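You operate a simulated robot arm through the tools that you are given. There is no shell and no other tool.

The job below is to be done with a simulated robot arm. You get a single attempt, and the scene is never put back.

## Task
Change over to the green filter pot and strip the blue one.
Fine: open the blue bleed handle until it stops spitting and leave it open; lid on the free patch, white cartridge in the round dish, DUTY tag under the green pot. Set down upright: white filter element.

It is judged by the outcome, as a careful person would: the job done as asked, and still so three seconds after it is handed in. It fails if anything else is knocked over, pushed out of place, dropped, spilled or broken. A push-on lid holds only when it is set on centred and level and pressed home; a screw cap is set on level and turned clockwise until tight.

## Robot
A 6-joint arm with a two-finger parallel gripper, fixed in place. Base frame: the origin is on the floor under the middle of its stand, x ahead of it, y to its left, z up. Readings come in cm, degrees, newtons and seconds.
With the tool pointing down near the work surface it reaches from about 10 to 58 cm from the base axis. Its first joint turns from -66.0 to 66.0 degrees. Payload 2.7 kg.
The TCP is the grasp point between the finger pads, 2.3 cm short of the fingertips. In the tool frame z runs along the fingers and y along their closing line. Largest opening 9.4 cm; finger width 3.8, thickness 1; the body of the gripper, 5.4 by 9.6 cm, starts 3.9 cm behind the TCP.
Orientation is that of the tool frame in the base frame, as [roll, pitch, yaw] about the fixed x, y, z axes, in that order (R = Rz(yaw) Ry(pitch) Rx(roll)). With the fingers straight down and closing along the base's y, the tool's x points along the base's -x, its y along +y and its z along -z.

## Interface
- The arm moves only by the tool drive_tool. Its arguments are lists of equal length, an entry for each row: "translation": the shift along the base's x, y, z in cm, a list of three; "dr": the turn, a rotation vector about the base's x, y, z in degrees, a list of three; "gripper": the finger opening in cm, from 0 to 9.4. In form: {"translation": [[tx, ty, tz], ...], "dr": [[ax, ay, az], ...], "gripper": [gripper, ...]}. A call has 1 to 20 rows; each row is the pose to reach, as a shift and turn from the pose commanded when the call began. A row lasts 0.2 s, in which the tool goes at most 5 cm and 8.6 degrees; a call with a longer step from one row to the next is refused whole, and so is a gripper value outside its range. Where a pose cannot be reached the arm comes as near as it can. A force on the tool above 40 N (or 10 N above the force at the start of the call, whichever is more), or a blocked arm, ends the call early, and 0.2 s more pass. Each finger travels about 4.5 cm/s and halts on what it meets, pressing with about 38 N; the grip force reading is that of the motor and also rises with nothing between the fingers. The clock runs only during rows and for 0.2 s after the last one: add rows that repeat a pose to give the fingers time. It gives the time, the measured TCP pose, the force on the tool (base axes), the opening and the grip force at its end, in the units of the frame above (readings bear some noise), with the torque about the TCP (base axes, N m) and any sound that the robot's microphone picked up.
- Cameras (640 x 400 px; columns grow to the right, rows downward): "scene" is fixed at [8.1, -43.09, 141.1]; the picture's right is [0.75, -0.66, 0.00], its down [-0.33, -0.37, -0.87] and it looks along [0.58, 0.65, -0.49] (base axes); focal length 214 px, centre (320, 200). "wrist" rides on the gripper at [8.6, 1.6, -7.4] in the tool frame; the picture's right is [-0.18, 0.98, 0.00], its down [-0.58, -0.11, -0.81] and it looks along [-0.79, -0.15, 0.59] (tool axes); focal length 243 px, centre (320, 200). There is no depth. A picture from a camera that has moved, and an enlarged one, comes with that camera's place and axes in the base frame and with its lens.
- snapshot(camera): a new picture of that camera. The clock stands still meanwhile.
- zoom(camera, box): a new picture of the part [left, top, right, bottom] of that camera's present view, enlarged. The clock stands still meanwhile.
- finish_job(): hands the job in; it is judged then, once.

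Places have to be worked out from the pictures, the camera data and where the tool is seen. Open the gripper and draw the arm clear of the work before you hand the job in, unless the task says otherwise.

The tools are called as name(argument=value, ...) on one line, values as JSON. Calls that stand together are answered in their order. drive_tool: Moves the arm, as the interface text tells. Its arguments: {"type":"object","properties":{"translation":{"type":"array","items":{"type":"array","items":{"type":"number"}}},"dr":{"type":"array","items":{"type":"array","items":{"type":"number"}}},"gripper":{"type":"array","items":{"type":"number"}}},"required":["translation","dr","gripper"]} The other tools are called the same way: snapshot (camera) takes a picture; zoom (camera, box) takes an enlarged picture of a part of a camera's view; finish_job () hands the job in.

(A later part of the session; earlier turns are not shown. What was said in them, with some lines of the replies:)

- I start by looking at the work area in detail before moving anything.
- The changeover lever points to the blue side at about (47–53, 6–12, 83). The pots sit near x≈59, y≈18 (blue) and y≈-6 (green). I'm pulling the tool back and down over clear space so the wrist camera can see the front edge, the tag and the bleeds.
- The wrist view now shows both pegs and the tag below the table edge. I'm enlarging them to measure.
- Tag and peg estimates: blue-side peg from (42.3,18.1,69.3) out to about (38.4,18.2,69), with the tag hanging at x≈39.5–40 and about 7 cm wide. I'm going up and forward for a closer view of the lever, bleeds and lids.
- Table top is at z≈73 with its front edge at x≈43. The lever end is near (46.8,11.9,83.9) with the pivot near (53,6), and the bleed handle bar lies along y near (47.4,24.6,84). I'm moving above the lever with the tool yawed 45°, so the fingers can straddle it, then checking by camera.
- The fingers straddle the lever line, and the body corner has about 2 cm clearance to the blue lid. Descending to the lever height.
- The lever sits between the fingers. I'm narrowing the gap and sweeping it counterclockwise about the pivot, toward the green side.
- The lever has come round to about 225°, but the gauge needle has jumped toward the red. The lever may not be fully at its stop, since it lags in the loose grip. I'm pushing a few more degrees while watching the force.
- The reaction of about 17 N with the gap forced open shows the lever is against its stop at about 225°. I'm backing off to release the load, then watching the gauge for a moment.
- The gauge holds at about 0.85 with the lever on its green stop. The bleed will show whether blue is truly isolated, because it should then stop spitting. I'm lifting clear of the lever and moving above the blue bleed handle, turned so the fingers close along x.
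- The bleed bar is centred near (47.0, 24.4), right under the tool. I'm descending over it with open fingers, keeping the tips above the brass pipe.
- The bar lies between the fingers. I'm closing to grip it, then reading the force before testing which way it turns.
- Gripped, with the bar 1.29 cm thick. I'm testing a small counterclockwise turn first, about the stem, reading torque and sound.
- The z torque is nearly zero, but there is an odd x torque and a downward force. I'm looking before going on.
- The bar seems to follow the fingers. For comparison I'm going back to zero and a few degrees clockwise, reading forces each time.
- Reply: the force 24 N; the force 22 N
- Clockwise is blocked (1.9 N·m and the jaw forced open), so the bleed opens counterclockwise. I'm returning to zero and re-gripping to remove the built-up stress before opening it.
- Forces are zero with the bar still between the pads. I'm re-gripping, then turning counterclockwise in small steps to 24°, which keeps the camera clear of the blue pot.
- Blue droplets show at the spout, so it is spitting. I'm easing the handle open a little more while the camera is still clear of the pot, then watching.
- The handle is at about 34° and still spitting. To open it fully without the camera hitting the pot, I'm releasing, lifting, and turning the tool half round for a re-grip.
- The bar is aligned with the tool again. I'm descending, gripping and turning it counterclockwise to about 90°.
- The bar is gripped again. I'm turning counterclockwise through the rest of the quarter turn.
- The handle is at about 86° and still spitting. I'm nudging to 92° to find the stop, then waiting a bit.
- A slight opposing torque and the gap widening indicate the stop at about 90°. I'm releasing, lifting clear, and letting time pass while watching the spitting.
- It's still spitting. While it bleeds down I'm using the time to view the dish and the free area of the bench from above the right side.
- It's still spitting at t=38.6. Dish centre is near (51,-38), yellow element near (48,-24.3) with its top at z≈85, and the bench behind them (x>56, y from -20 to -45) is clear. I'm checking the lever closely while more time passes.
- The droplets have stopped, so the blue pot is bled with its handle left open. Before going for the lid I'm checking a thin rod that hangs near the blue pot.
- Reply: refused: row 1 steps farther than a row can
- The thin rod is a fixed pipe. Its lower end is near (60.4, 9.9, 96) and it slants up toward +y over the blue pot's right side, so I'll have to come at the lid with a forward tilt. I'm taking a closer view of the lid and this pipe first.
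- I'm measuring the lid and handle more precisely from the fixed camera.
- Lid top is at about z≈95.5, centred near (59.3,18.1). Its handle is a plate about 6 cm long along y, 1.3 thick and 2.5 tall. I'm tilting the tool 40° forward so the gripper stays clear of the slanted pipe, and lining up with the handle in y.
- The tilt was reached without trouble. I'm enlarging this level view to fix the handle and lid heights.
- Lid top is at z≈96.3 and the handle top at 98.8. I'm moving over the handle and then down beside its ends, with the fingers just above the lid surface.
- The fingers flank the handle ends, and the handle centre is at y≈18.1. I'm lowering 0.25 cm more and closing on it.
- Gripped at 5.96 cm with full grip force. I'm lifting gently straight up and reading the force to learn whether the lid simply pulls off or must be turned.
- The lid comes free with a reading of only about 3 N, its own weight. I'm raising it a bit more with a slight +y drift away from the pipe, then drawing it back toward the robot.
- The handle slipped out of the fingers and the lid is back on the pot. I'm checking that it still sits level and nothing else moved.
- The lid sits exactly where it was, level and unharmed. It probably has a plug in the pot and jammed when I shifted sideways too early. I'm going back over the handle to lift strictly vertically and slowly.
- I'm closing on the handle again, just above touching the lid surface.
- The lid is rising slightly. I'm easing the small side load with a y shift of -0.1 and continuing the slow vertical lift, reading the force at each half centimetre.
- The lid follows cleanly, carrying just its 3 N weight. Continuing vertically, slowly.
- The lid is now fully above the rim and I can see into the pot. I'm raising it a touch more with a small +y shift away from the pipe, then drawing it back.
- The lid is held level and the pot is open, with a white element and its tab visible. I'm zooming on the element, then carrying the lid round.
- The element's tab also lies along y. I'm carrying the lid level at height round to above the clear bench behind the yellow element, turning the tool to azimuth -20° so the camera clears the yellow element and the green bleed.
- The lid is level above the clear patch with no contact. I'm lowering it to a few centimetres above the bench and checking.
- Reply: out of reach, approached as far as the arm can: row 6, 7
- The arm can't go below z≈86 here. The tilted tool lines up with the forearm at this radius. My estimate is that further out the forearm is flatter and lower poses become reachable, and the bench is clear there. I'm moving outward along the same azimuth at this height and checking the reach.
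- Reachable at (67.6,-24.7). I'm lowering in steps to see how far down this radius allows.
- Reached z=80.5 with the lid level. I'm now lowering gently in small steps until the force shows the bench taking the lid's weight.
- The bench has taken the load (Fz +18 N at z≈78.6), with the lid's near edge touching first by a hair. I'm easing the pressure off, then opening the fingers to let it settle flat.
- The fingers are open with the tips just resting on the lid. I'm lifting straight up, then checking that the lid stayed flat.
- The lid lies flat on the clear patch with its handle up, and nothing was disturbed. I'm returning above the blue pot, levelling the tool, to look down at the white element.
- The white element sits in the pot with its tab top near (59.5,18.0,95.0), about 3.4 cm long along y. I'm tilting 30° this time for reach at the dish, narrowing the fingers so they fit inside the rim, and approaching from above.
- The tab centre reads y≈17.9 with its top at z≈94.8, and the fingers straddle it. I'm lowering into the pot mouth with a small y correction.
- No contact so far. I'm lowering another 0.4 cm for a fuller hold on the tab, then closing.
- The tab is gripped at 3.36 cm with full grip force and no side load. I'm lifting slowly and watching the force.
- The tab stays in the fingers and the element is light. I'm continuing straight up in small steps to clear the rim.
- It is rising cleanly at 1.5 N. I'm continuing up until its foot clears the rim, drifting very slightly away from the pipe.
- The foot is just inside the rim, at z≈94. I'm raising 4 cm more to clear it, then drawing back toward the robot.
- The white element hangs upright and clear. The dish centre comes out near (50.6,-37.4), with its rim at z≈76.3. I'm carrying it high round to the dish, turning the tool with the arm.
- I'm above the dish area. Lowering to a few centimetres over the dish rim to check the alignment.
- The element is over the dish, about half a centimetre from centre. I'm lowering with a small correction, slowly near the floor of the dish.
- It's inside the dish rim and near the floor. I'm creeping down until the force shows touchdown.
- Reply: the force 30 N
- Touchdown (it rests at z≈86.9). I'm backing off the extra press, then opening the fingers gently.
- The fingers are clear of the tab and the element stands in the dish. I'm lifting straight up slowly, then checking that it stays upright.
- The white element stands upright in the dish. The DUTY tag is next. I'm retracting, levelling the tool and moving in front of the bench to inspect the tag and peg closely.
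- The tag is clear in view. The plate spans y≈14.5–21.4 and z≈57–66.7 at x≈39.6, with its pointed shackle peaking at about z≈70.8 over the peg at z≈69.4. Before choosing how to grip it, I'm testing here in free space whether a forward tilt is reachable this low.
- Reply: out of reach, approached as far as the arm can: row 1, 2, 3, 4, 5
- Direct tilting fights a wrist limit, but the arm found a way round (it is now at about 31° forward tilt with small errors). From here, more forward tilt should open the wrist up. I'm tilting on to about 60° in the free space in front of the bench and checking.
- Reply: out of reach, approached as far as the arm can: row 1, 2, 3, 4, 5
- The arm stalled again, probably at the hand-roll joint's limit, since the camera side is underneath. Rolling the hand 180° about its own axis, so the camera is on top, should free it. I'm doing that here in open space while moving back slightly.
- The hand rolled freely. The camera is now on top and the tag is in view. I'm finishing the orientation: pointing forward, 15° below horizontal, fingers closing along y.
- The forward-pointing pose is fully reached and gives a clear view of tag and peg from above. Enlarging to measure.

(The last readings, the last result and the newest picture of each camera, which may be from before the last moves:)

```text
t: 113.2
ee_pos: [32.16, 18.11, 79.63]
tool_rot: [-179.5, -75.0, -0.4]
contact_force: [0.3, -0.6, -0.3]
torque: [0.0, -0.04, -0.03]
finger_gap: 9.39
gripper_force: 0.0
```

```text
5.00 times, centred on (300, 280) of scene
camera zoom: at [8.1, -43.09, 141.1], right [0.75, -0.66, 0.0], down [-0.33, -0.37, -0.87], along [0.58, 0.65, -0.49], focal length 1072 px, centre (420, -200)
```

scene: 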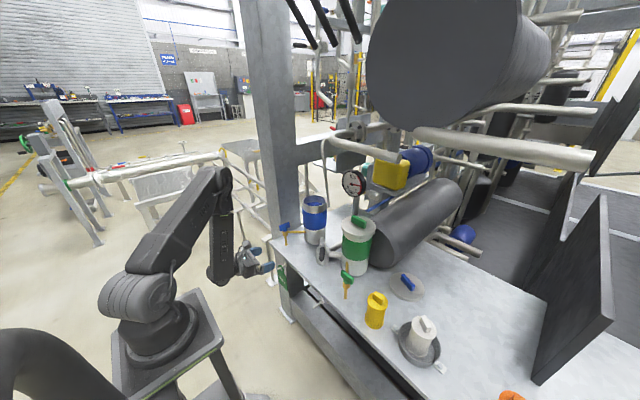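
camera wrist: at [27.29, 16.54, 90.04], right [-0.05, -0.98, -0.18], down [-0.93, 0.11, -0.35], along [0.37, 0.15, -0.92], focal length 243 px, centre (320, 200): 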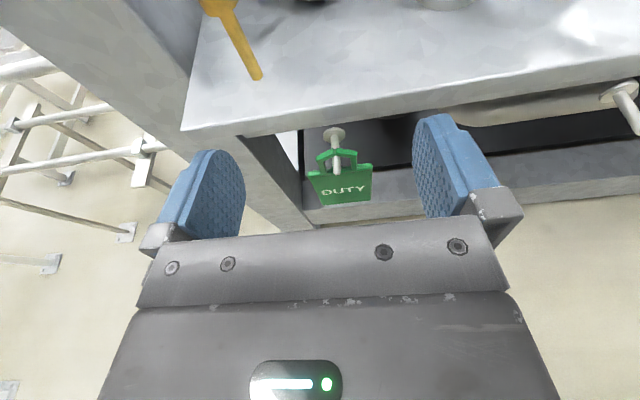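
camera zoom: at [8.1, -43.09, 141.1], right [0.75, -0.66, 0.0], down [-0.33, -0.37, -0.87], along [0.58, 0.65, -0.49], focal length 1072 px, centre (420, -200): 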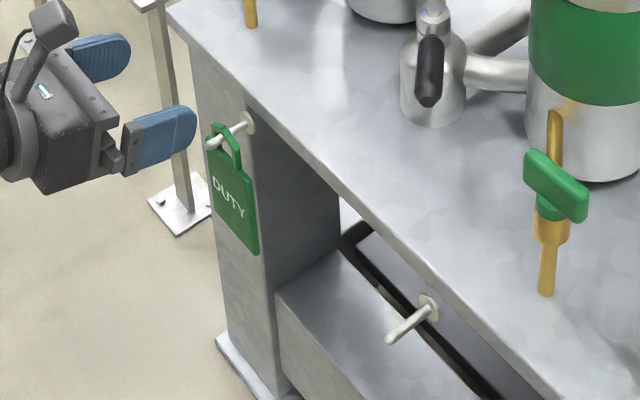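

Measured: plate front face x≈39.6, y 14.6–21.45 (centre 18.03), z 57.5–66.6; peg tip x≈38.0 at z≈69.4; loop inner width ≈2.5 cm. I'm lowering in front of the tag, still clear of it, with the fingers open to 8.4 cm.

drive_tool(translation=[[0.3, 0, -4], [0.6, 0, -8], [0.9, -0.1, -12], [1.2, -0.1, -15.5], [1.4, -0.1, -17.6], [1.4, -0.1, -17.6]], dr=[[0, 0, 0], [0, 0, 0], [0, 0, 0], [0, 0, 0], [0, 0, 0], [0, 0, 0]], gripper=[9, 8.4, 8.4, 8.4, 8.4, 8.4])

snapshot(camera="wrist")

snapshot(camera="scene")

```text
t: 114.6
ee_pos: [33.74, 18.02, 61.93]
tool_rot: [-179.3, -75.1, -0.8]
contact_force: [0.0, 0.2, -0.4]
torque: [-0.03, 0.0, -0.03]
finger_gap: 8.41
gripper_force: 0.1
```

```text
taken
camera wrist: at [28.87, 16.53, 72.32], right [-0.05, -0.98, -0.18], down [-0.93, 0.11, -0.35], along [0.37, 0.15, -0.92], focal length 243 px, centre (320, 200)
```

wrist: 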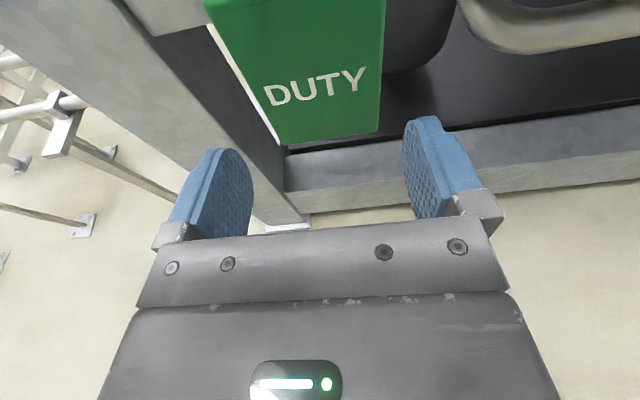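

```text
taken
```

scene: 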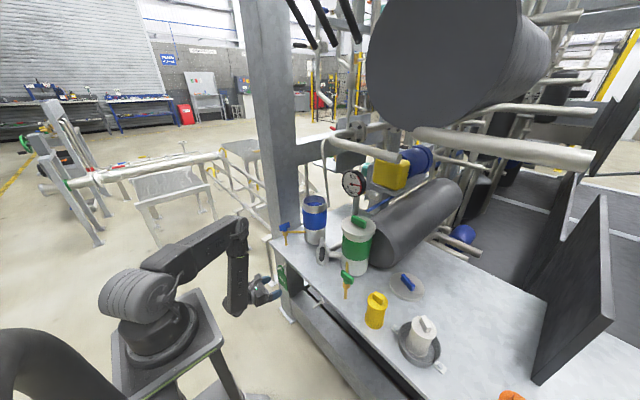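

The plate is centred between the fingers (centre y≈18.1). I'm moving forward so the fingers straddle its side edges.

drive_tool(translation=[[1.5, 0.05, 0], [3, 0.05, 0], [4.2, 0.05, 0], [5.0, 0.05, 0]], dr=[[0, 0, 0], [0, 0, 0], [0, 0, 0], [0, 0, 0]], gripper=[8.4, 8.4, 8.4, 8.4])

snapshot(camera="wrist")

zoom(camera="scene", box=[240, 240, 340, 320])

```text
t: 115.6
ee_pos: [38.66, 18.22, 62.05]
tool_rot: [-179.3, -74.9, -0.7]
contact_force: [0.6, 0.3, 0.3]
torque: [0.0, -0.01, -0.03]
finger_gap: 8.39
gripper_force: 0.1
```

```text
taken
camera wrist: at [33.72, 16.54, 72.44], right [-0.05, -0.98, -0.18], down [-0.93, 0.11, -0.35], along [0.37, 0.15, -0.92], focal length 243 px, centre (320, 200)
```

wrist: 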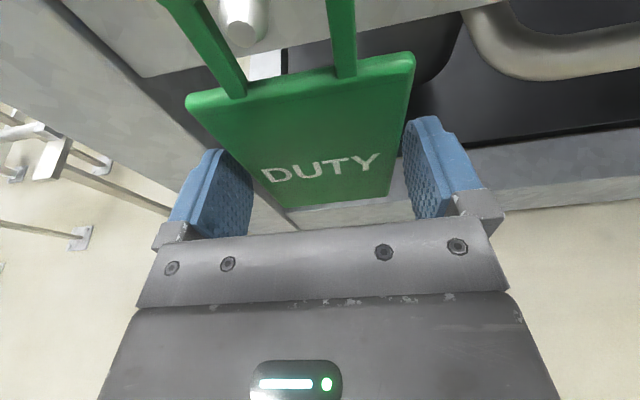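

```text
5.00 times, centred on (290, 280) of scene
camera zoom: at [8.1, -43.09, 141.1], right [0.75, -0.66, 0.0], down [-0.33, -0.37, -0.87], along [0.58, 0.65, -0.49], focal length 1072 px, centre (470, -200)
```

zoom: 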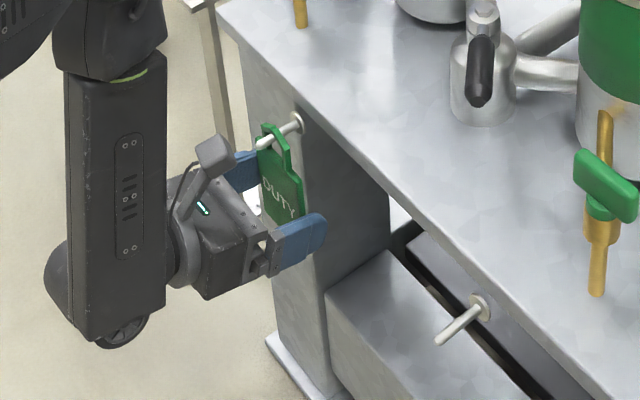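

The fingers straddle the plate edges. I'm closing on it.

drive_tool(translation=[[0.1, -0.12, 0], [0.1, -0.12, 0], [0.1, -0.12, 0], [0.1, -0.12, 0], [0.1, -0.12, 0]], dr=[[0, 0, 0], [0, 0, 0], [0, 0, 0], [0, 0, 0], [0, 0, 0]], gripper=[7.6, 7.0, 6.5, 6.0, 6.0])

snapshot(camera="wrist")

```text
t: 116.8
ee_pos: [38.66, 17.96, 62.19]
tool_rot: [-179.3, -75.0, -0.7]
contact_force: [0.8, -0.4, 0.2]
torque: [-0.03, 0.0, -0.01]
finger_gap: 6.89
gripper_force: 38.3
```

```text
taken
camera wrist: at [33.8, 16.37, 72.46], right [-0.05, -0.98, -0.18], down [-0.93, 0.11, -0.35], along [0.37, 0.15, -0.92], focal length 243 px, centre (320, 200)
```

wrist: 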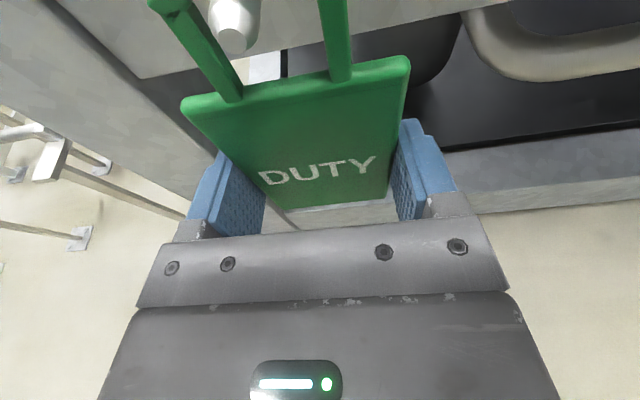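

Gripped at 6.89 cm. I'm raising 1.2 cm so the loop lifts off the peg, then drawing straight back off the peg end.

drive_tool(translation=[[0, 0, 0.4], [0, 0, 0.8], [0, 0, 1.2], [0, 0, 1.2]], dr=[[0, 0, 0], [0, 0, 0], [0, 0, 0], [0, 0, 0]], gripper=[6.0, 6.0, 6.0, 6.0])

zoom(camera="wrist", box=[120, 0, 440, 200])

zoom(camera="scene", box=[270, 250, 320, 290])

```text
t: 117.8
ee_pos: [38.77, 17.94, 63.35]
tool_rot: [-179.3, -74.9, -0.8]
contact_force: [-0.3, -0.9, -0.5]
torque: [0.02, 0.01, -0.03]
finger_gap: 6.89
gripper_force: 37.9
```

```text
2.00 times, centred on (280, 100) of wrist
camera zoom: at [33.88, 16.4, 73.64], right [-0.05, -0.98, -0.18], down [-0.93, 0.11, -0.35], along [0.37, 0.15, -0.92], focal length 485 px, centre (400, 400)
```

zoom: 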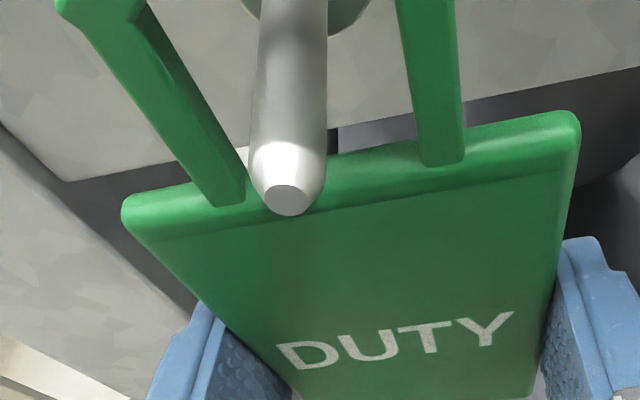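

```text
10.00 times, centred on (295, 270) of scene
camera zoom: at [8.1, -43.09, 141.1], right [0.75, -0.66, 0.0], down [-0.33, -0.37, -0.87], along [0.58, 0.65, -0.49], focal length 2145 px, centre (570, -500)
```

zoom: 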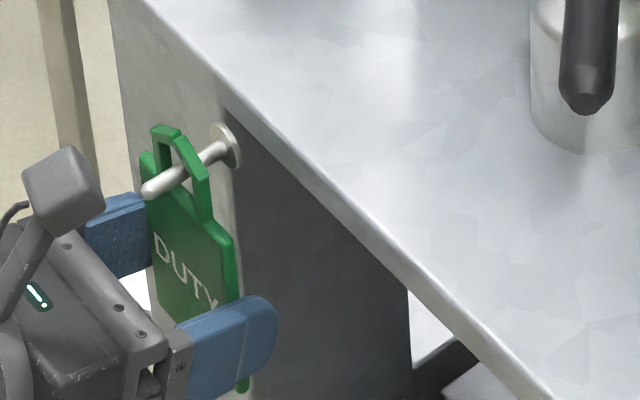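

The loop is clear around the peg. I'm pulling straight back toward the robot.

drive_tool(translation=[[-0.7, 0, 0], [-1.4, 0, 0], [-2.1, 0, 0], [-2.8, 0, 0], [-3.5, 0, 0], [-4.5, 0, 0], [-5.5, 0, 0]], dr=[[0, 0, 0], [0, 0, 0], [0, 0, 0], [0, 0, 0], [0, 0, 0], [0, 0, 0], [0, 0, 0]], gripper=[6.0, 6.0, 6.0, 6.0, 6.0, 6.0, 6.0])

snapshot(camera="wrist")

zoom(camera="scene", box=[240, 240, 340, 320])

```text
t: 119.4
ee_pos: [33.24, 18.1, 63.39]
tool_rot: [-179.3, -75.0, -0.9]
contact_force: [0.2, -0.1, 0.0]
torque: [-0.02, 0.01, -0.02]
finger_gap: 6.85
gripper_force: 38.3
```

```text
taken
camera wrist: at [28.32, 16.41, 73.65], right [-0.05, -0.98, -0.18], down [-0.93, 0.11, -0.35], along [0.37, 0.15, -0.92], focal length 243 px, centre (320, 200)
```

wrist: 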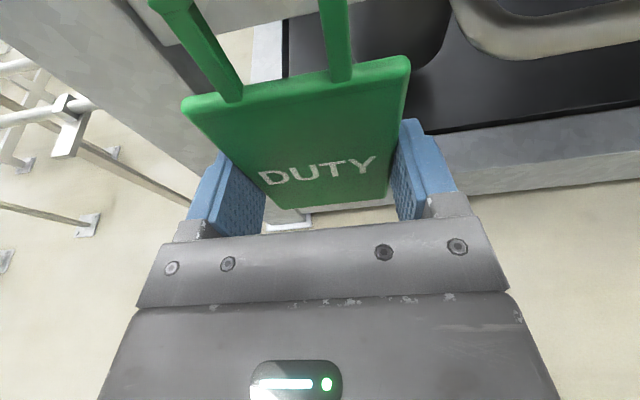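

```text
5.00 times, centred on (290, 280) of scene
camera zoom: at [8.1, -43.09, 141.1], right [0.75, -0.66, 0.0], down [-0.33, -0.37, -0.87], along [0.58, 0.65, -0.49], focal length 1072 px, centre (470, -200)
```

zoom: 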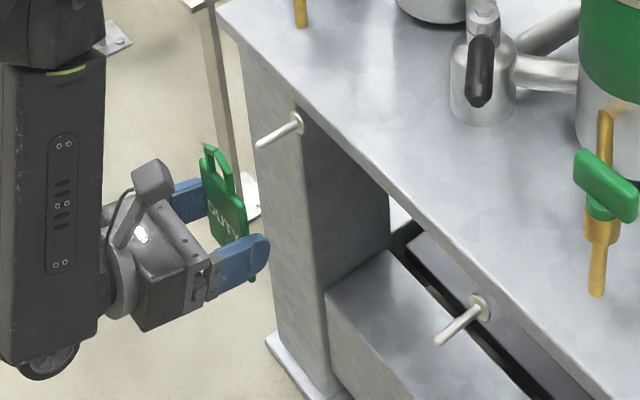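

The tag is off its peg and held firmly. I'm carrying it across in front of the bench to the green peg, yawing the hand 15° to stay within the wrist range, and staying short of the peg tip.

drive_tool(translation=[[0.2, -4, 0], [0.4, -8, 0], [0.6, -12, 0], [0.6, -16, 0], [0.6, -20, 0], [0.6, -23, 0], [0.6, -24, 0], [0.6, -24, 0]], dr=[[0, 0, -2.5], [0, 0, -5], [0, 0, -8], [0, 0, -11], [0, 0, -14], [0, 0, -15], [0, 0, -15], [0, 0, -15]], gripper=[6.0, 6.0, 6.0, 6.0, 6.0, 6.0, 6.0, 6.0])

snapshot(camera="wrist")

zoom(camera="scene", box=[250, 240, 370, 340])

```text
t: 121.2
ee_pos: [33.82, 0.63, 63.26]
tool_rot: [-179.5, -75.0, -15.8]
contact_force: [0.1, -0.1, -1.4]
torque: [-0.03, -0.01, 0.01]
finger_gap: 6.89
gripper_force: 38.2
out of reach, approached as far as the arm can: row 4, 5, 6, 7, 8
```

```text
taken
camera wrist: at [28.62, 0.28, 73.6], right [-0.31, -0.93, -0.18], down [-0.87, 0.35, -0.35], along [0.39, 0.05, -0.92], focal length 243 px, centre (320, 200)
```

wrist: 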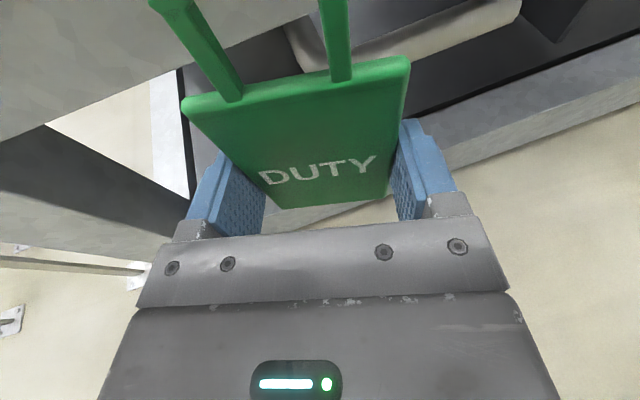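

```text
4.00 times, centred on (310, 290) of scene
camera zoom: at [8.1, -43.09, 141.1], right [0.75, -0.66, 0.0], down [-0.33, -0.37, -0.87], along [0.58, 0.65, -0.49], focal length 858 px, centre (360, -160)
```

zoom: 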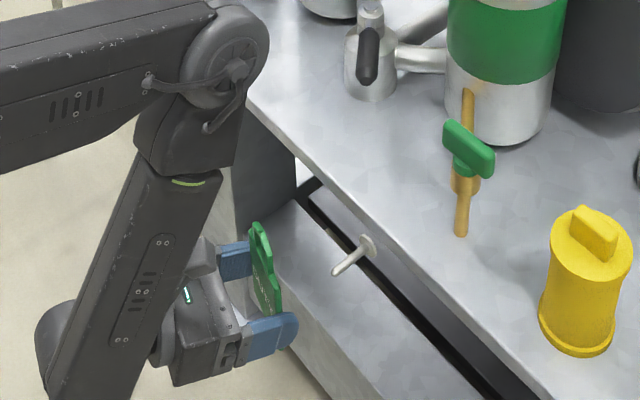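

The wrist stops at y≈0.6. The forearm-roll joint needs the hand yawed about 30° off radial. A 32° yaw still passes the loop over the thin peg. I'm raising, yawing to 32° and moving over to see the green peg well before hooking.

drive_tool(translation=[[0, 0, 2.5], [0, 0, 5], [0.2, -1.5, 8], [0.4, -3.5, 11], [0.6, -5.5, 12], [0.6, -6.2, 12], [0.6, -6.2, 12]], dr=[[0, 0, -5], [0, 0, -10], [0, 0, -16], [0, 0, -16], [0, 0, -16], [0, 0, -16], [0, 0, -16]], gripper=[6.0, 6.0, 6.0, 6.0, 6.0, 6.0, 6.0])

snapshot(camera="wrist")

zoom(camera="scene", box=[260, 240, 380, 340])

```text
t: 122.8
ee_pos: [34.27, -5.6, 75.57]
tool_rot: [-179.4, -74.9, -31.7]
contact_force: [0.3, 0.4, 0.2]
torque: [0.03, 0.03, 0.01]
finger_gap: 6.9
gripper_force: 38.2
```

```text
taken
camera wrist: at [29.23, -4.44, 85.95], right [-0.55, -0.82, -0.18], down [-0.74, 0.57, -0.35], along [0.39, -0.06, -0.92], focal length 243 px, centre (320, 200)
```

wrist: 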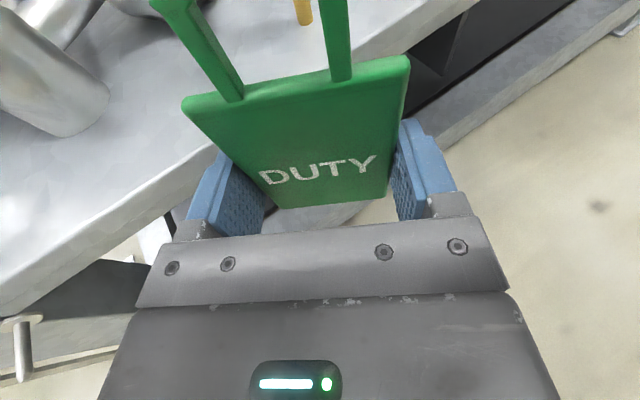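

```text
4.00 times, centred on (320, 290) of scene
camera zoom: at [8.09, -43.09, 141.1], right [0.75, -0.66, 0.0], down [-0.33, -0.37, -0.87], along [0.58, 0.65, -0.49], focal length 858 px, centre (320, -160)
```

zoom: 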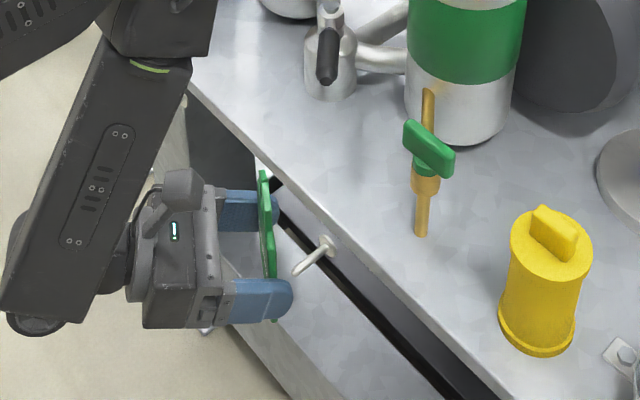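

The pose is good, but the plate hides the peg from this camera. I'm lowering so the peg tip shows through the loop, still with the tag short of the peg tip.

drive_tool(translation=[[0, 0, -3], [0, 0, -6], [0, 0, -9], [0, 0, -11], [0, 0, -11]], dr=[[0, 0, 0], [0, 0, 0], [0, 0, 0], [0, 0, 0], [0, 0, 0]], gripper=[6.0, 6.0, 6.0, 6.0, 6.0])

zoom(camera="wrist", box=[120, 0, 440, 200])

zoom(camera="scene", box=[280, 250, 350, 320])

```text
t: 124.0
ee_pos: [34.3, -5.45, 64.45]
tool_rot: [-179.4, -74.9, -31.6]
contact_force: [0.3, -0.3, -0.4]
torque: [0.03, 0.04, 0.04]
finger_gap: 6.88
gripper_force: 38.5
```

```text
2.00 times, centred on (280, 100) of wrist
camera zoom: at [29.26, -4.25, 74.82], right [-0.55, -0.82, -0.18], down [-0.74, 0.57, -0.35], along [0.39, -0.06, -0.92], focal length 485 px, centre (400, 400)
```

zoom: 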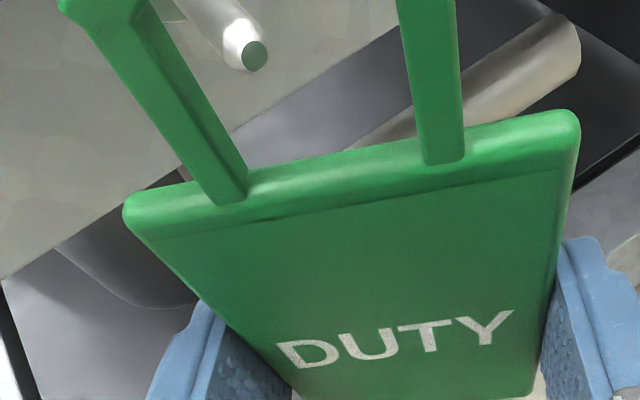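

```text
5.71 times, centred on (315, 285) of scene
camera zoom: at [8.1, -43.09, 141.1], right [0.75, -0.66, 0.0], down [-0.33, -0.37, -0.87], along [0.58, 0.65, -0.49], focal length 1226 px, centre (349, -286)
```

zoom: 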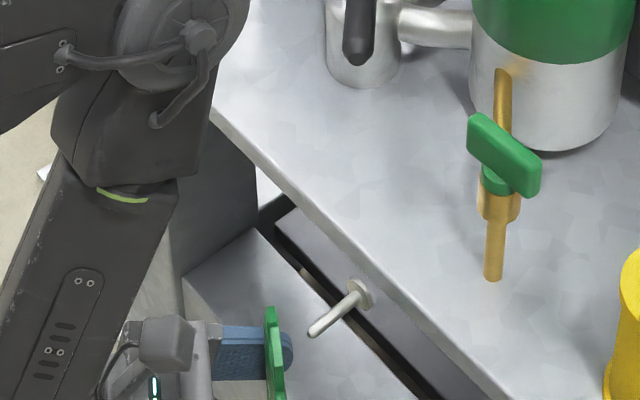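

Through the loop the green peg tip measures about (38.1, -6.05, 69.7), level with the blue one, and the loop centre is aligned in y. I'm setting the same height as when it came off the blue peg, then sliding the loop forward over the peg in small steps.

drive_tool(translation=[[0, 0, -0.5], [0, 0, -1.05], [0.7, 0, -1.05], [1.4, 0, -1.05], [2.1, 0, -1.05]], dr=[[0, 0, 0], [0, 0, 0], [0, 0, 0], [0, 0, 0], [0, 0, 0]], gripper=[6.0, 6.0, 6.0, 6.0, 6.0])

zoom(camera="wrist", box=[120, 0, 440, 200])

zoom(camera="scene", box=[290, 260, 340, 310])

```text
t: 125.2
ee_pos: [36.52, -5.41, 63.5]
tool_rot: [-179.4, -75.0, -31.7]
contact_force: [-0.1, 0.1, 0.0]
torque: [0.01, 0.03, 0.01]
finger_gap: 6.88
gripper_force: 37.4
```

```text
2.00 times, centred on (280, 100) of wrist
camera zoom: at [31.44, -4.35, 73.78], right [-0.55, -0.82, -0.18], down [-0.74, 0.57, -0.35], along [0.39, -0.06, -0.92], focal length 485 px, centre (400, 400)
```

zoom: 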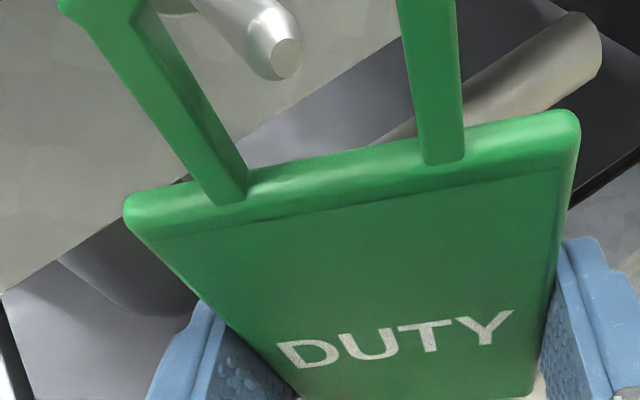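

```text
8.00 times, centred on (315, 285) of scene
camera zoom: at [8.1, -43.09, 141.1], right [0.75, -0.66, 0.0], down [-0.33, -0.37, -0.87], along [0.58, 0.65, -0.49], focal length 1716 px, centre (360, -480)
```

zoom: 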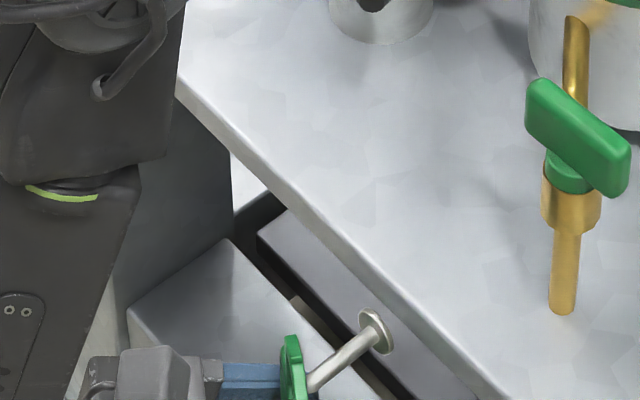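

The peg tip is centred between the loop legs. Sliding the loop on.

drive_tool(translation=[[0.5, 0, 0], [1.0, 0, 0], [1.5, 0, 0], [2.1, 0, 0], [2.1, 0, 0]], dr=[[0, 0, 0], [0, 0, 0], [0, 0, 0], [0, 0, 0], [0, 0, 0]], gripper=[6.0, 6.0, 6.0, 6.0, 6.0])

zoom(camera="wrist", box=[120, 0, 440, 200])

zoom(camera="scene", box=[290, 260, 340, 310])

```text
t: 126.4
ee_pos: [38.61, -5.61, 63.6]
tool_rot: [-179.3, -75.0, -31.8]
contact_force: [1.5, -1.2, 0.2]
torque: [0.0, 0.01, 0.01]
finger_gap: 6.88
gripper_force: 38.0
```

```text
2.00 times, centred on (280, 100) of wrist
camera zoom: at [33.54, -4.42, 73.86], right [-0.55, -0.82, -0.18], down [-0.74, 0.57, -0.35], along [0.39, -0.06, -0.92], focal length 485 px, centre (400, 400)
```

zoom: 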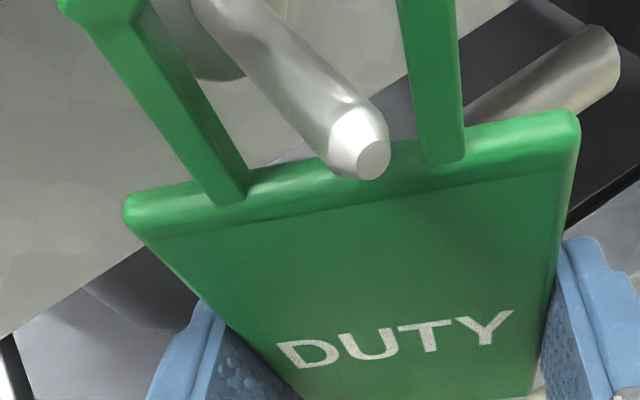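

```text
8.00 times, centred on (315, 285) of scene
camera zoom: at [8.1, -43.09, 141.1], right [0.75, -0.66, 0.0], down [-0.33, -0.37, -0.87], along [0.58, 0.65, -0.49], focal length 1716 px, centre (360, -480)
```

zoom: 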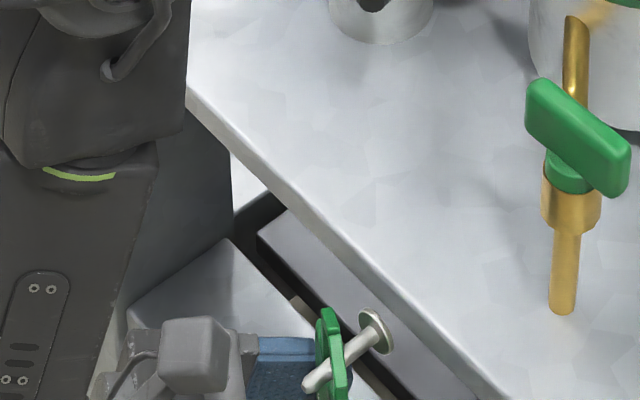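

The loop is over the peg with no contact force. I'm going 0.4 cm further, then lowering gently until the shackle peak rests on the peg.

drive_tool(translation=[[0.4, 0, 0], [0.4, 0, -0.4], [0.4, 0, -0.8], [0.4, 0, -0.8]], dr=[[0, 0, 0], [0, 0, 0], [0, 0, 0], [0, 0, 0]], gripper=[6.0, 6.0, 6.0, 6.0])

drive_tool(translation=[[0, 0, -0.15], [0, 0, -0.3], [0, 0, -0.3]], dr=[[0, 0, 0], [0, 0, 0], [0, 0, 0]], gripper=[6.0, 6.0, 6.0])

zoom(camera="wrist", box=[120, 0, 440, 200])

zoom(camera="scene", box=[290, 260, 340, 310])

```text
t: 127.4
ee_pos: [39.05, -5.66, 62.61]
tool_rot: [-179.3, -75.0, -31.7]
contact_force: [0.2, 0.5, -0.3]
torque: [0.01, 0.02, 0.0]
finger_gap: 6.91
gripper_force: 38.5
```

```text
t: 128.2
ee_pos: [39.02, -5.5, 62.37]
tool_rot: [-179.3, -74.9, -31.8]
contact_force: [-1.1, -0.2, -0.5]
torque: [0.02, 0.0, 0.0]
finger_gap: 6.91
gripper_force: 38.0
```

```text
2.00 times, centred on (280, 100) of wrist
camera zoom: at [33.9, -4.38, 72.66], right [-0.55, -0.82, -0.18], down [-0.74, 0.57, -0.35], along [0.39, -0.06, -0.92], focal length 485 px, centre (400, 400)
```

zoom: 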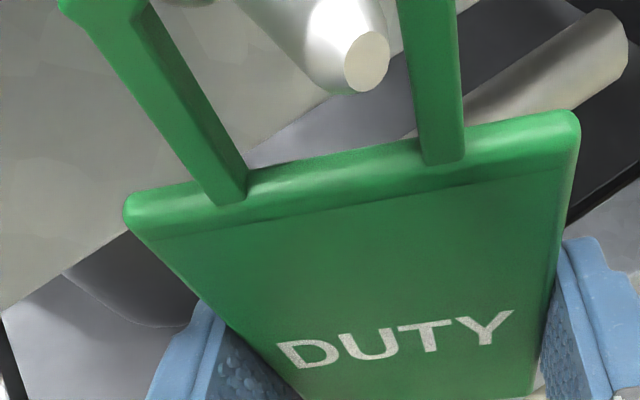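

```text
8.00 times, centred on (315, 285) of scene
camera zoom: at [8.1, -43.09, 141.1], right [0.75, -0.66, 0.0], down [-0.33, -0.37, -0.87], along [0.58, 0.65, -0.49], focal length 1716 px, centre (360, -480)
```

zoom: 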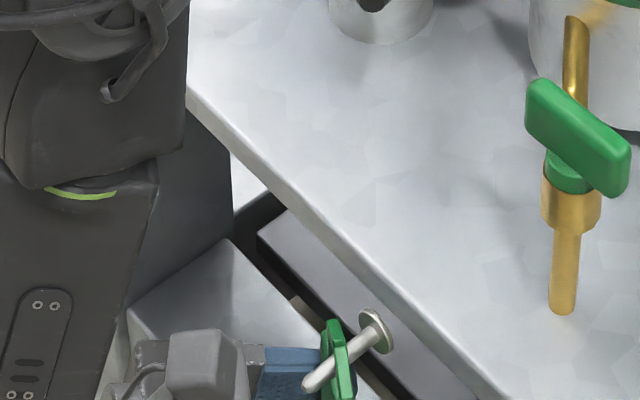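

Not yet resting. Lowering a little more in fine steps.

drive_tool(translation=[[0, 0, -0.1], [0, 0, -0.2], [0, 0, -0.2]], dr=[[0, 0, 0], [0, 0, 0], [0, 0, 0]], gripper=[6.0, 6.0, 6.0])

drive_tool(translation=[[0, 0, -0.1], [0, 0, -0.2], [0, 0, -0.2]], dr=[[0, 0, 0], [0, 0, 0], [0, 0, 0]], gripper=[6.0, 6.0, 6.0])

```text
t: 129.0
ee_pos: [39.02, -5.54, 62.23]
tool_rot: [-179.2, -75.1, -32.0]
contact_force: [-2.1, -2.2, 10.6]
torque: [0.1, -0.23, 0.01]
finger_gap: 6.89
gripper_force: 37.5
```

```text
t: 129.8
ee_pos: [39.05, -5.62, 62.17]
tool_rot: [-179.0, -75.5, -32.1]
contact_force: [1.1, -1.2, 27.4]
torque: [0.01, -0.05, 0.08]
finger_gap: 6.89
gripper_force: 38.6
```

The shackle is bearing on the peg (contact at z≈62.2). I'm easing off the extra load, then opening the fingers.

drive_tool(translation=[[0, 0, 0.15], [0, 0, 0.28], [0, 0, 0.28]], dr=[[0, 0, 0], [0, 0, 0], [0, 0, 0]], gripper=[6.0, 6.0, 6.0])

drive_tool(translation=[[0, 0, 0], [0, 0, 0], [0, 0, 0], [0, 0, 0], [0, 0, 0], [0, 0, 0]], dr=[[0, 0, 0], [0, 0, 0], [0, 0, 0], [0, 0, 0], [0, 0, 0], [0, 0, 0]], gripper=[6.9, 7.2, 7.6, 8.0, 8.4, 8.4])

snapshot(camera="wrist")

zoom(camera="scene", box=[280, 250, 350, 320])

```text
t: 130.6
ee_pos: [38.91, -5.51, 62.07]
tool_rot: [-179.5, -74.8, -31.6]
contact_force: [1.3, 1.2, 9.8]
torque: [-0.19, 0.11, 0.03]
finger_gap: 6.88
gripper_force: 37.9
```

```text
t: 132.0
ee_pos: [38.92, -5.64, 62.33]
tool_rot: [-179.3, -75.0, -31.8]
contact_force: [0.0, -1.0, 0.9]
torque: [-0.02, -0.03, 0.01]
finger_gap: 8.41
gripper_force: 0.0
```

```text
taken
camera wrist: at [33.91, -4.42, 72.61], right [-0.55, -0.82, -0.18], down [-0.74, 0.57, -0.35], along [0.39, -0.06, -0.92], focal length 243 px, centre (320, 200)
```

wrist: 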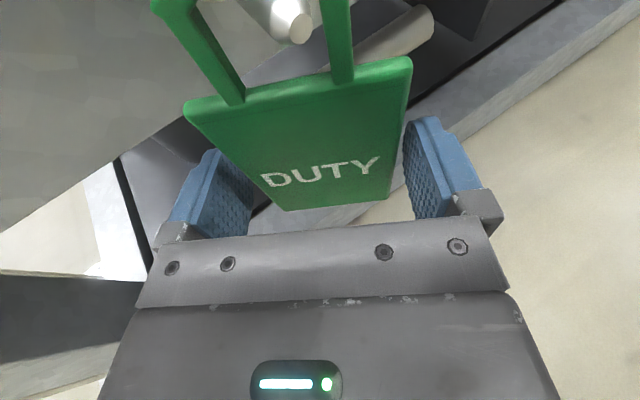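

```text
5.71 times, centred on (315, 285) of scene
camera zoom: at [8.1, -43.09, 141.1], right [0.75, -0.66, 0.0], down [-0.33, -0.37, -0.87], along [0.58, 0.65, -0.49], focal length 1226 px, centre (349, -286)
```

zoom: 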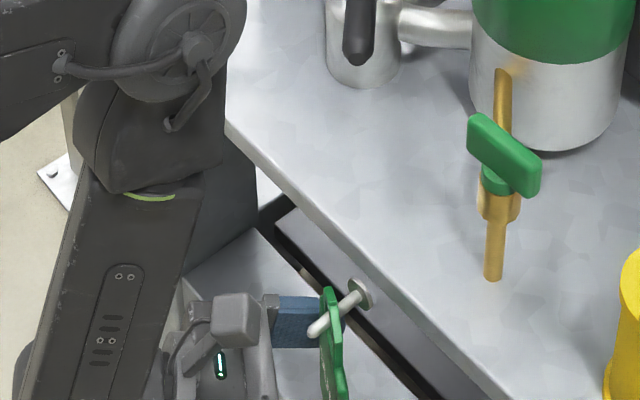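

The tag hangs on the green peg with the fingers clear of its edges. I'm backing straight out along the hand's own axis so it isn't dragged.

drive_tool(translation=[[-0.6, 0.37, 0], [-1.3, 0.8, 0], [-2.1, 1.3, 0], [-3.2, 2.0, 0], [-4.5, 2.8, 0], [-6, 3.7, 0]], dr=[[0, 0, 0], [0, 0, 0], [0, 0, 0], [0, 0, 0], [0, 0, 0], [0, 0, 0]], gripper=[8.4, 8.4, 8.4, 8.4, 8.4, 8.4])

snapshot(camera="wrist")

zoom(camera="scene", box=[270, 240, 370, 330])

```text
t: 133.4
ee_pos: [32.87, -1.88, 62.23]
tool_rot: [-179.2, -75.0, -31.8]
contact_force: [0.3, 0.4, 0.6]
torque: [-0.02, -0.01, -0.01]
finger_gap: 8.41
gripper_force: 0.0
```

```text
taken
camera wrist: at [27.9, -0.72, 72.53], right [-0.55, -0.82, -0.18], down [-0.74, 0.58, -0.35], along [0.39, -0.06, -0.92], focal length 243 px, centre (320, 200)
```

wrist: 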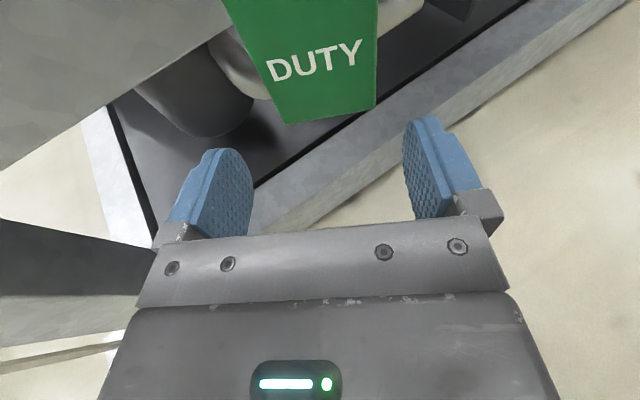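

```text
4.44 times, centred on (320, 285) of scene
camera zoom: at [8.1, -43.09, 141.1], right [0.75, -0.66, 0.0], down [-0.33, -0.37, -0.87], along [0.58, 0.65, -0.49], focal length 953 px, centre (320, -178)
```

zoom: 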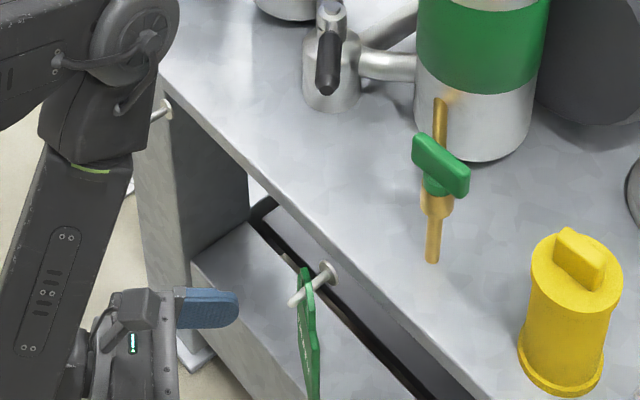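

The tag hangs on the green peg. I'm withdrawing the arm upward and back, clear of the bench, then checking every item.

drive_tool(translation=[[-0.5, 0.3, 3], [-0.5, 0.5, 7], [-0.5, 1, 11.5], [-0.5, 2, 16], [-0.5, 3, 20], [-0.5, 4, 23]], dr=[[0, 0, 0], [0, 0, 0], [0, 0, 0], [0, 0, 0], [0, 0, 0], [0, 0, 0]], gripper=[8.4, 8.4, 8.4, 8.4, 8.4, 8.4])

snapshot(camera="scene")

zoom(camera="scene", box=[260, 180, 380, 320])

zoom(camera="scene", box=[340, 240, 540, 400])

snapshot(camera="wrist")

```text
t: 134.8
ee_pos: [33.55, 2.3, 84.31]
tool_rot: [-179.5, -75.0, -31.7]
contact_force: [-0.1, 0.8, -0.9]
torque: [-0.01, 0.01, 0.02]
finger_gap: 8.41
gripper_force: 0.1
out of reach, approached as far as the arm can: row 6
```

```text
taken
```

scene: 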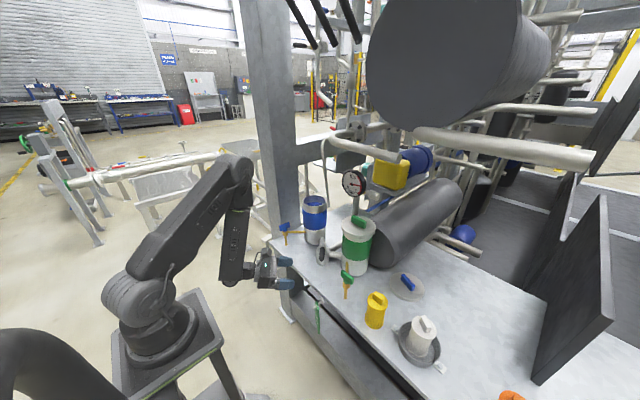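

```text
2.86 times, centred on (320, 250) of scene
camera zoom: at [8.09, -43.09, 141.1], right [0.75, -0.66, 0.0], down [-0.33, -0.37, -0.87], along [0.58, 0.65, -0.49], focal length 613 px, centre (320, 57)
```

zoom: 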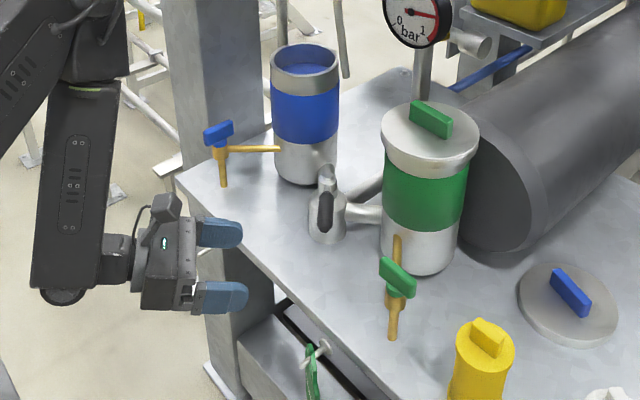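

```text
2.50 times, centred on (440, 320) of scene
camera zoom: at [8.09, -43.09, 141.1], right [0.75, -0.66, 0.0], down [-0.33, -0.37, -0.87], along [0.58, 0.65, -0.49], focal length 536 px, centre (20, -100)
```

zoom: 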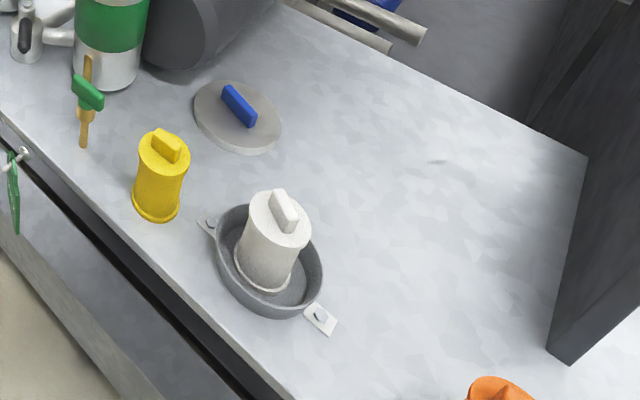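

```text
taken
camera wrist: at [28.44, 3.6, 94.66], right [-0.55, -0.82, -0.18], down [-0.74, 0.57, -0.35], along [0.39, -0.06, -0.92], focal length 243 px, centre (320, 200)
```

wrist: 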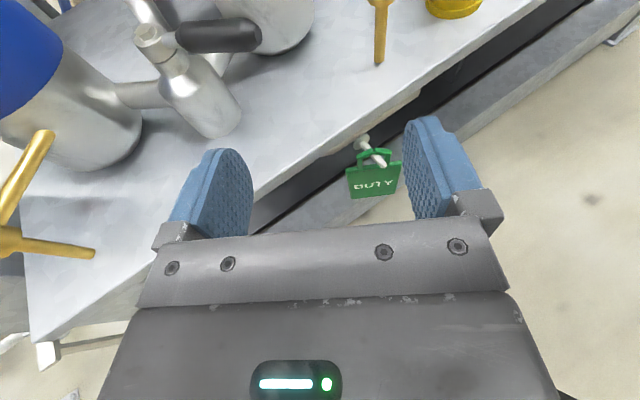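

All items look right: lever on green, blue bleed open and quiet, lid flat, element upright in the dish, tag on the green peg. I'm drawing the arm further back and taking a last close look at the lever, gauge and tag after some time has passed.

drive_tool(translation=[[-1, 2, 0], [-2, 4.5, 1], [-3, 7, 2], [-3, 9, 3], [-3, 10, 4], [-3, 10, 4], [-3, 10, 4], [-3, 10, 4], [-3, 10, 4], [-3, 10, 4]], dr=[[0, 0, 0], [0, 0, 0], [0, 0, 0], [0, 0, 0], [0, 0, 0], [0, 0, 0], [0, 0, 0], [0, 0, 0], [0, 0, 0], [0, 0, 0]], gripper=[8.4, 8.4, 8.4, 9, 9.4, 9.4, 9.4, 9.4, 9.4, 9.4])

zoom(camera="scene", box=[270, 160, 390, 280])

zoom(camera="scene", box=[280, 260, 360, 340])

snapshot(camera="scene")

```text
t: 137.0
ee_pos: [30.54, 12.52, 88.29]
tool_rot: [-179.3, -75.0, -31.9]
contact_force: [0.0, 0.2, 0.0]
torque: [-0.01, 0.0, 0.01]
finger_gap: 9.39
gripper_force: 0.2
out of reach, approached as far as the arm can: row 2
```

```text
3.33 times, centred on (330, 220) of scene
camera zoom: at [8.1, -43.09, 141.1], right [0.75, -0.66, 0.0], down [-0.33, -0.37, -0.87], along [0.58, 0.65, -0.49], focal length 715 px, centre (287, 133)
```

zoom: 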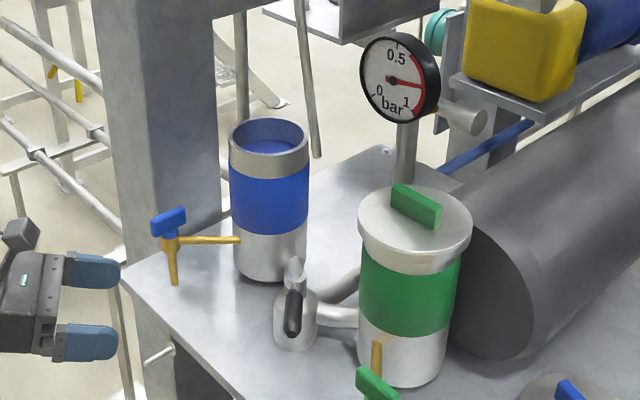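

```text
5.00 times, centred on (320, 300) of scene
camera zoom: at [8.1, -43.09, 141.1], right [0.75, -0.66, 0.0], down [-0.33, -0.37, -0.87], along [0.58, 0.65, -0.49], focal length 1072 px, centre (320, -300)
```

zoom: 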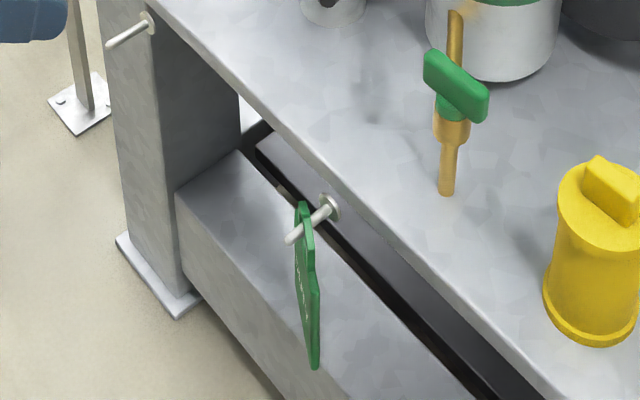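

```text
taken
```

scene: 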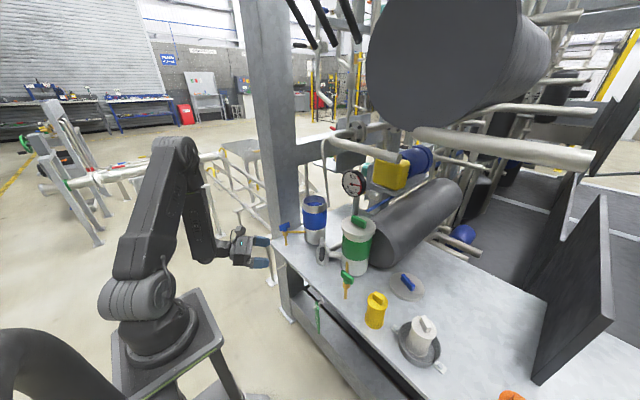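

Everything is stable and the gripper is open and clear: lever on the green stop, blue bleed open and quiet, lid flat on the free bench, white element upright in the dish, DUTY tag on the green peg. The yellow and orange elements are untouched. Handing the job in.

finish_job()

```text
The job is handed in.
```

I've changed over to the green pot and stripped the blue one, and the job is handed in. Check the gauge, though: it's in the red.

- **Changeover:** the lever is hard against its stop on the green side.
- **Blue bleed:** it's fully open. It spat for about 20 seconds, then stopped, and I left it open.
- **Lid:** it's flat on the free bench behind the yellow element, handle up. On the first lift it slipped out of the gripper and dropped back onto the pot, still level. The second lift was clean.
- **White filter element:** it's standing upright in the round dish.
- **DUTY tag:** it's hanging on the peg under the green pot, turned a little to one side.

Nothing else was moved or knocked over.

**Gauge:** the needle went from about 0.25 to about 0.85 bar when I changed over, and it has stayed there. The blue pot bled down and stayed quiet, so it does look isolated. Check the green pot before relying on it; I don't know why the reading rose.
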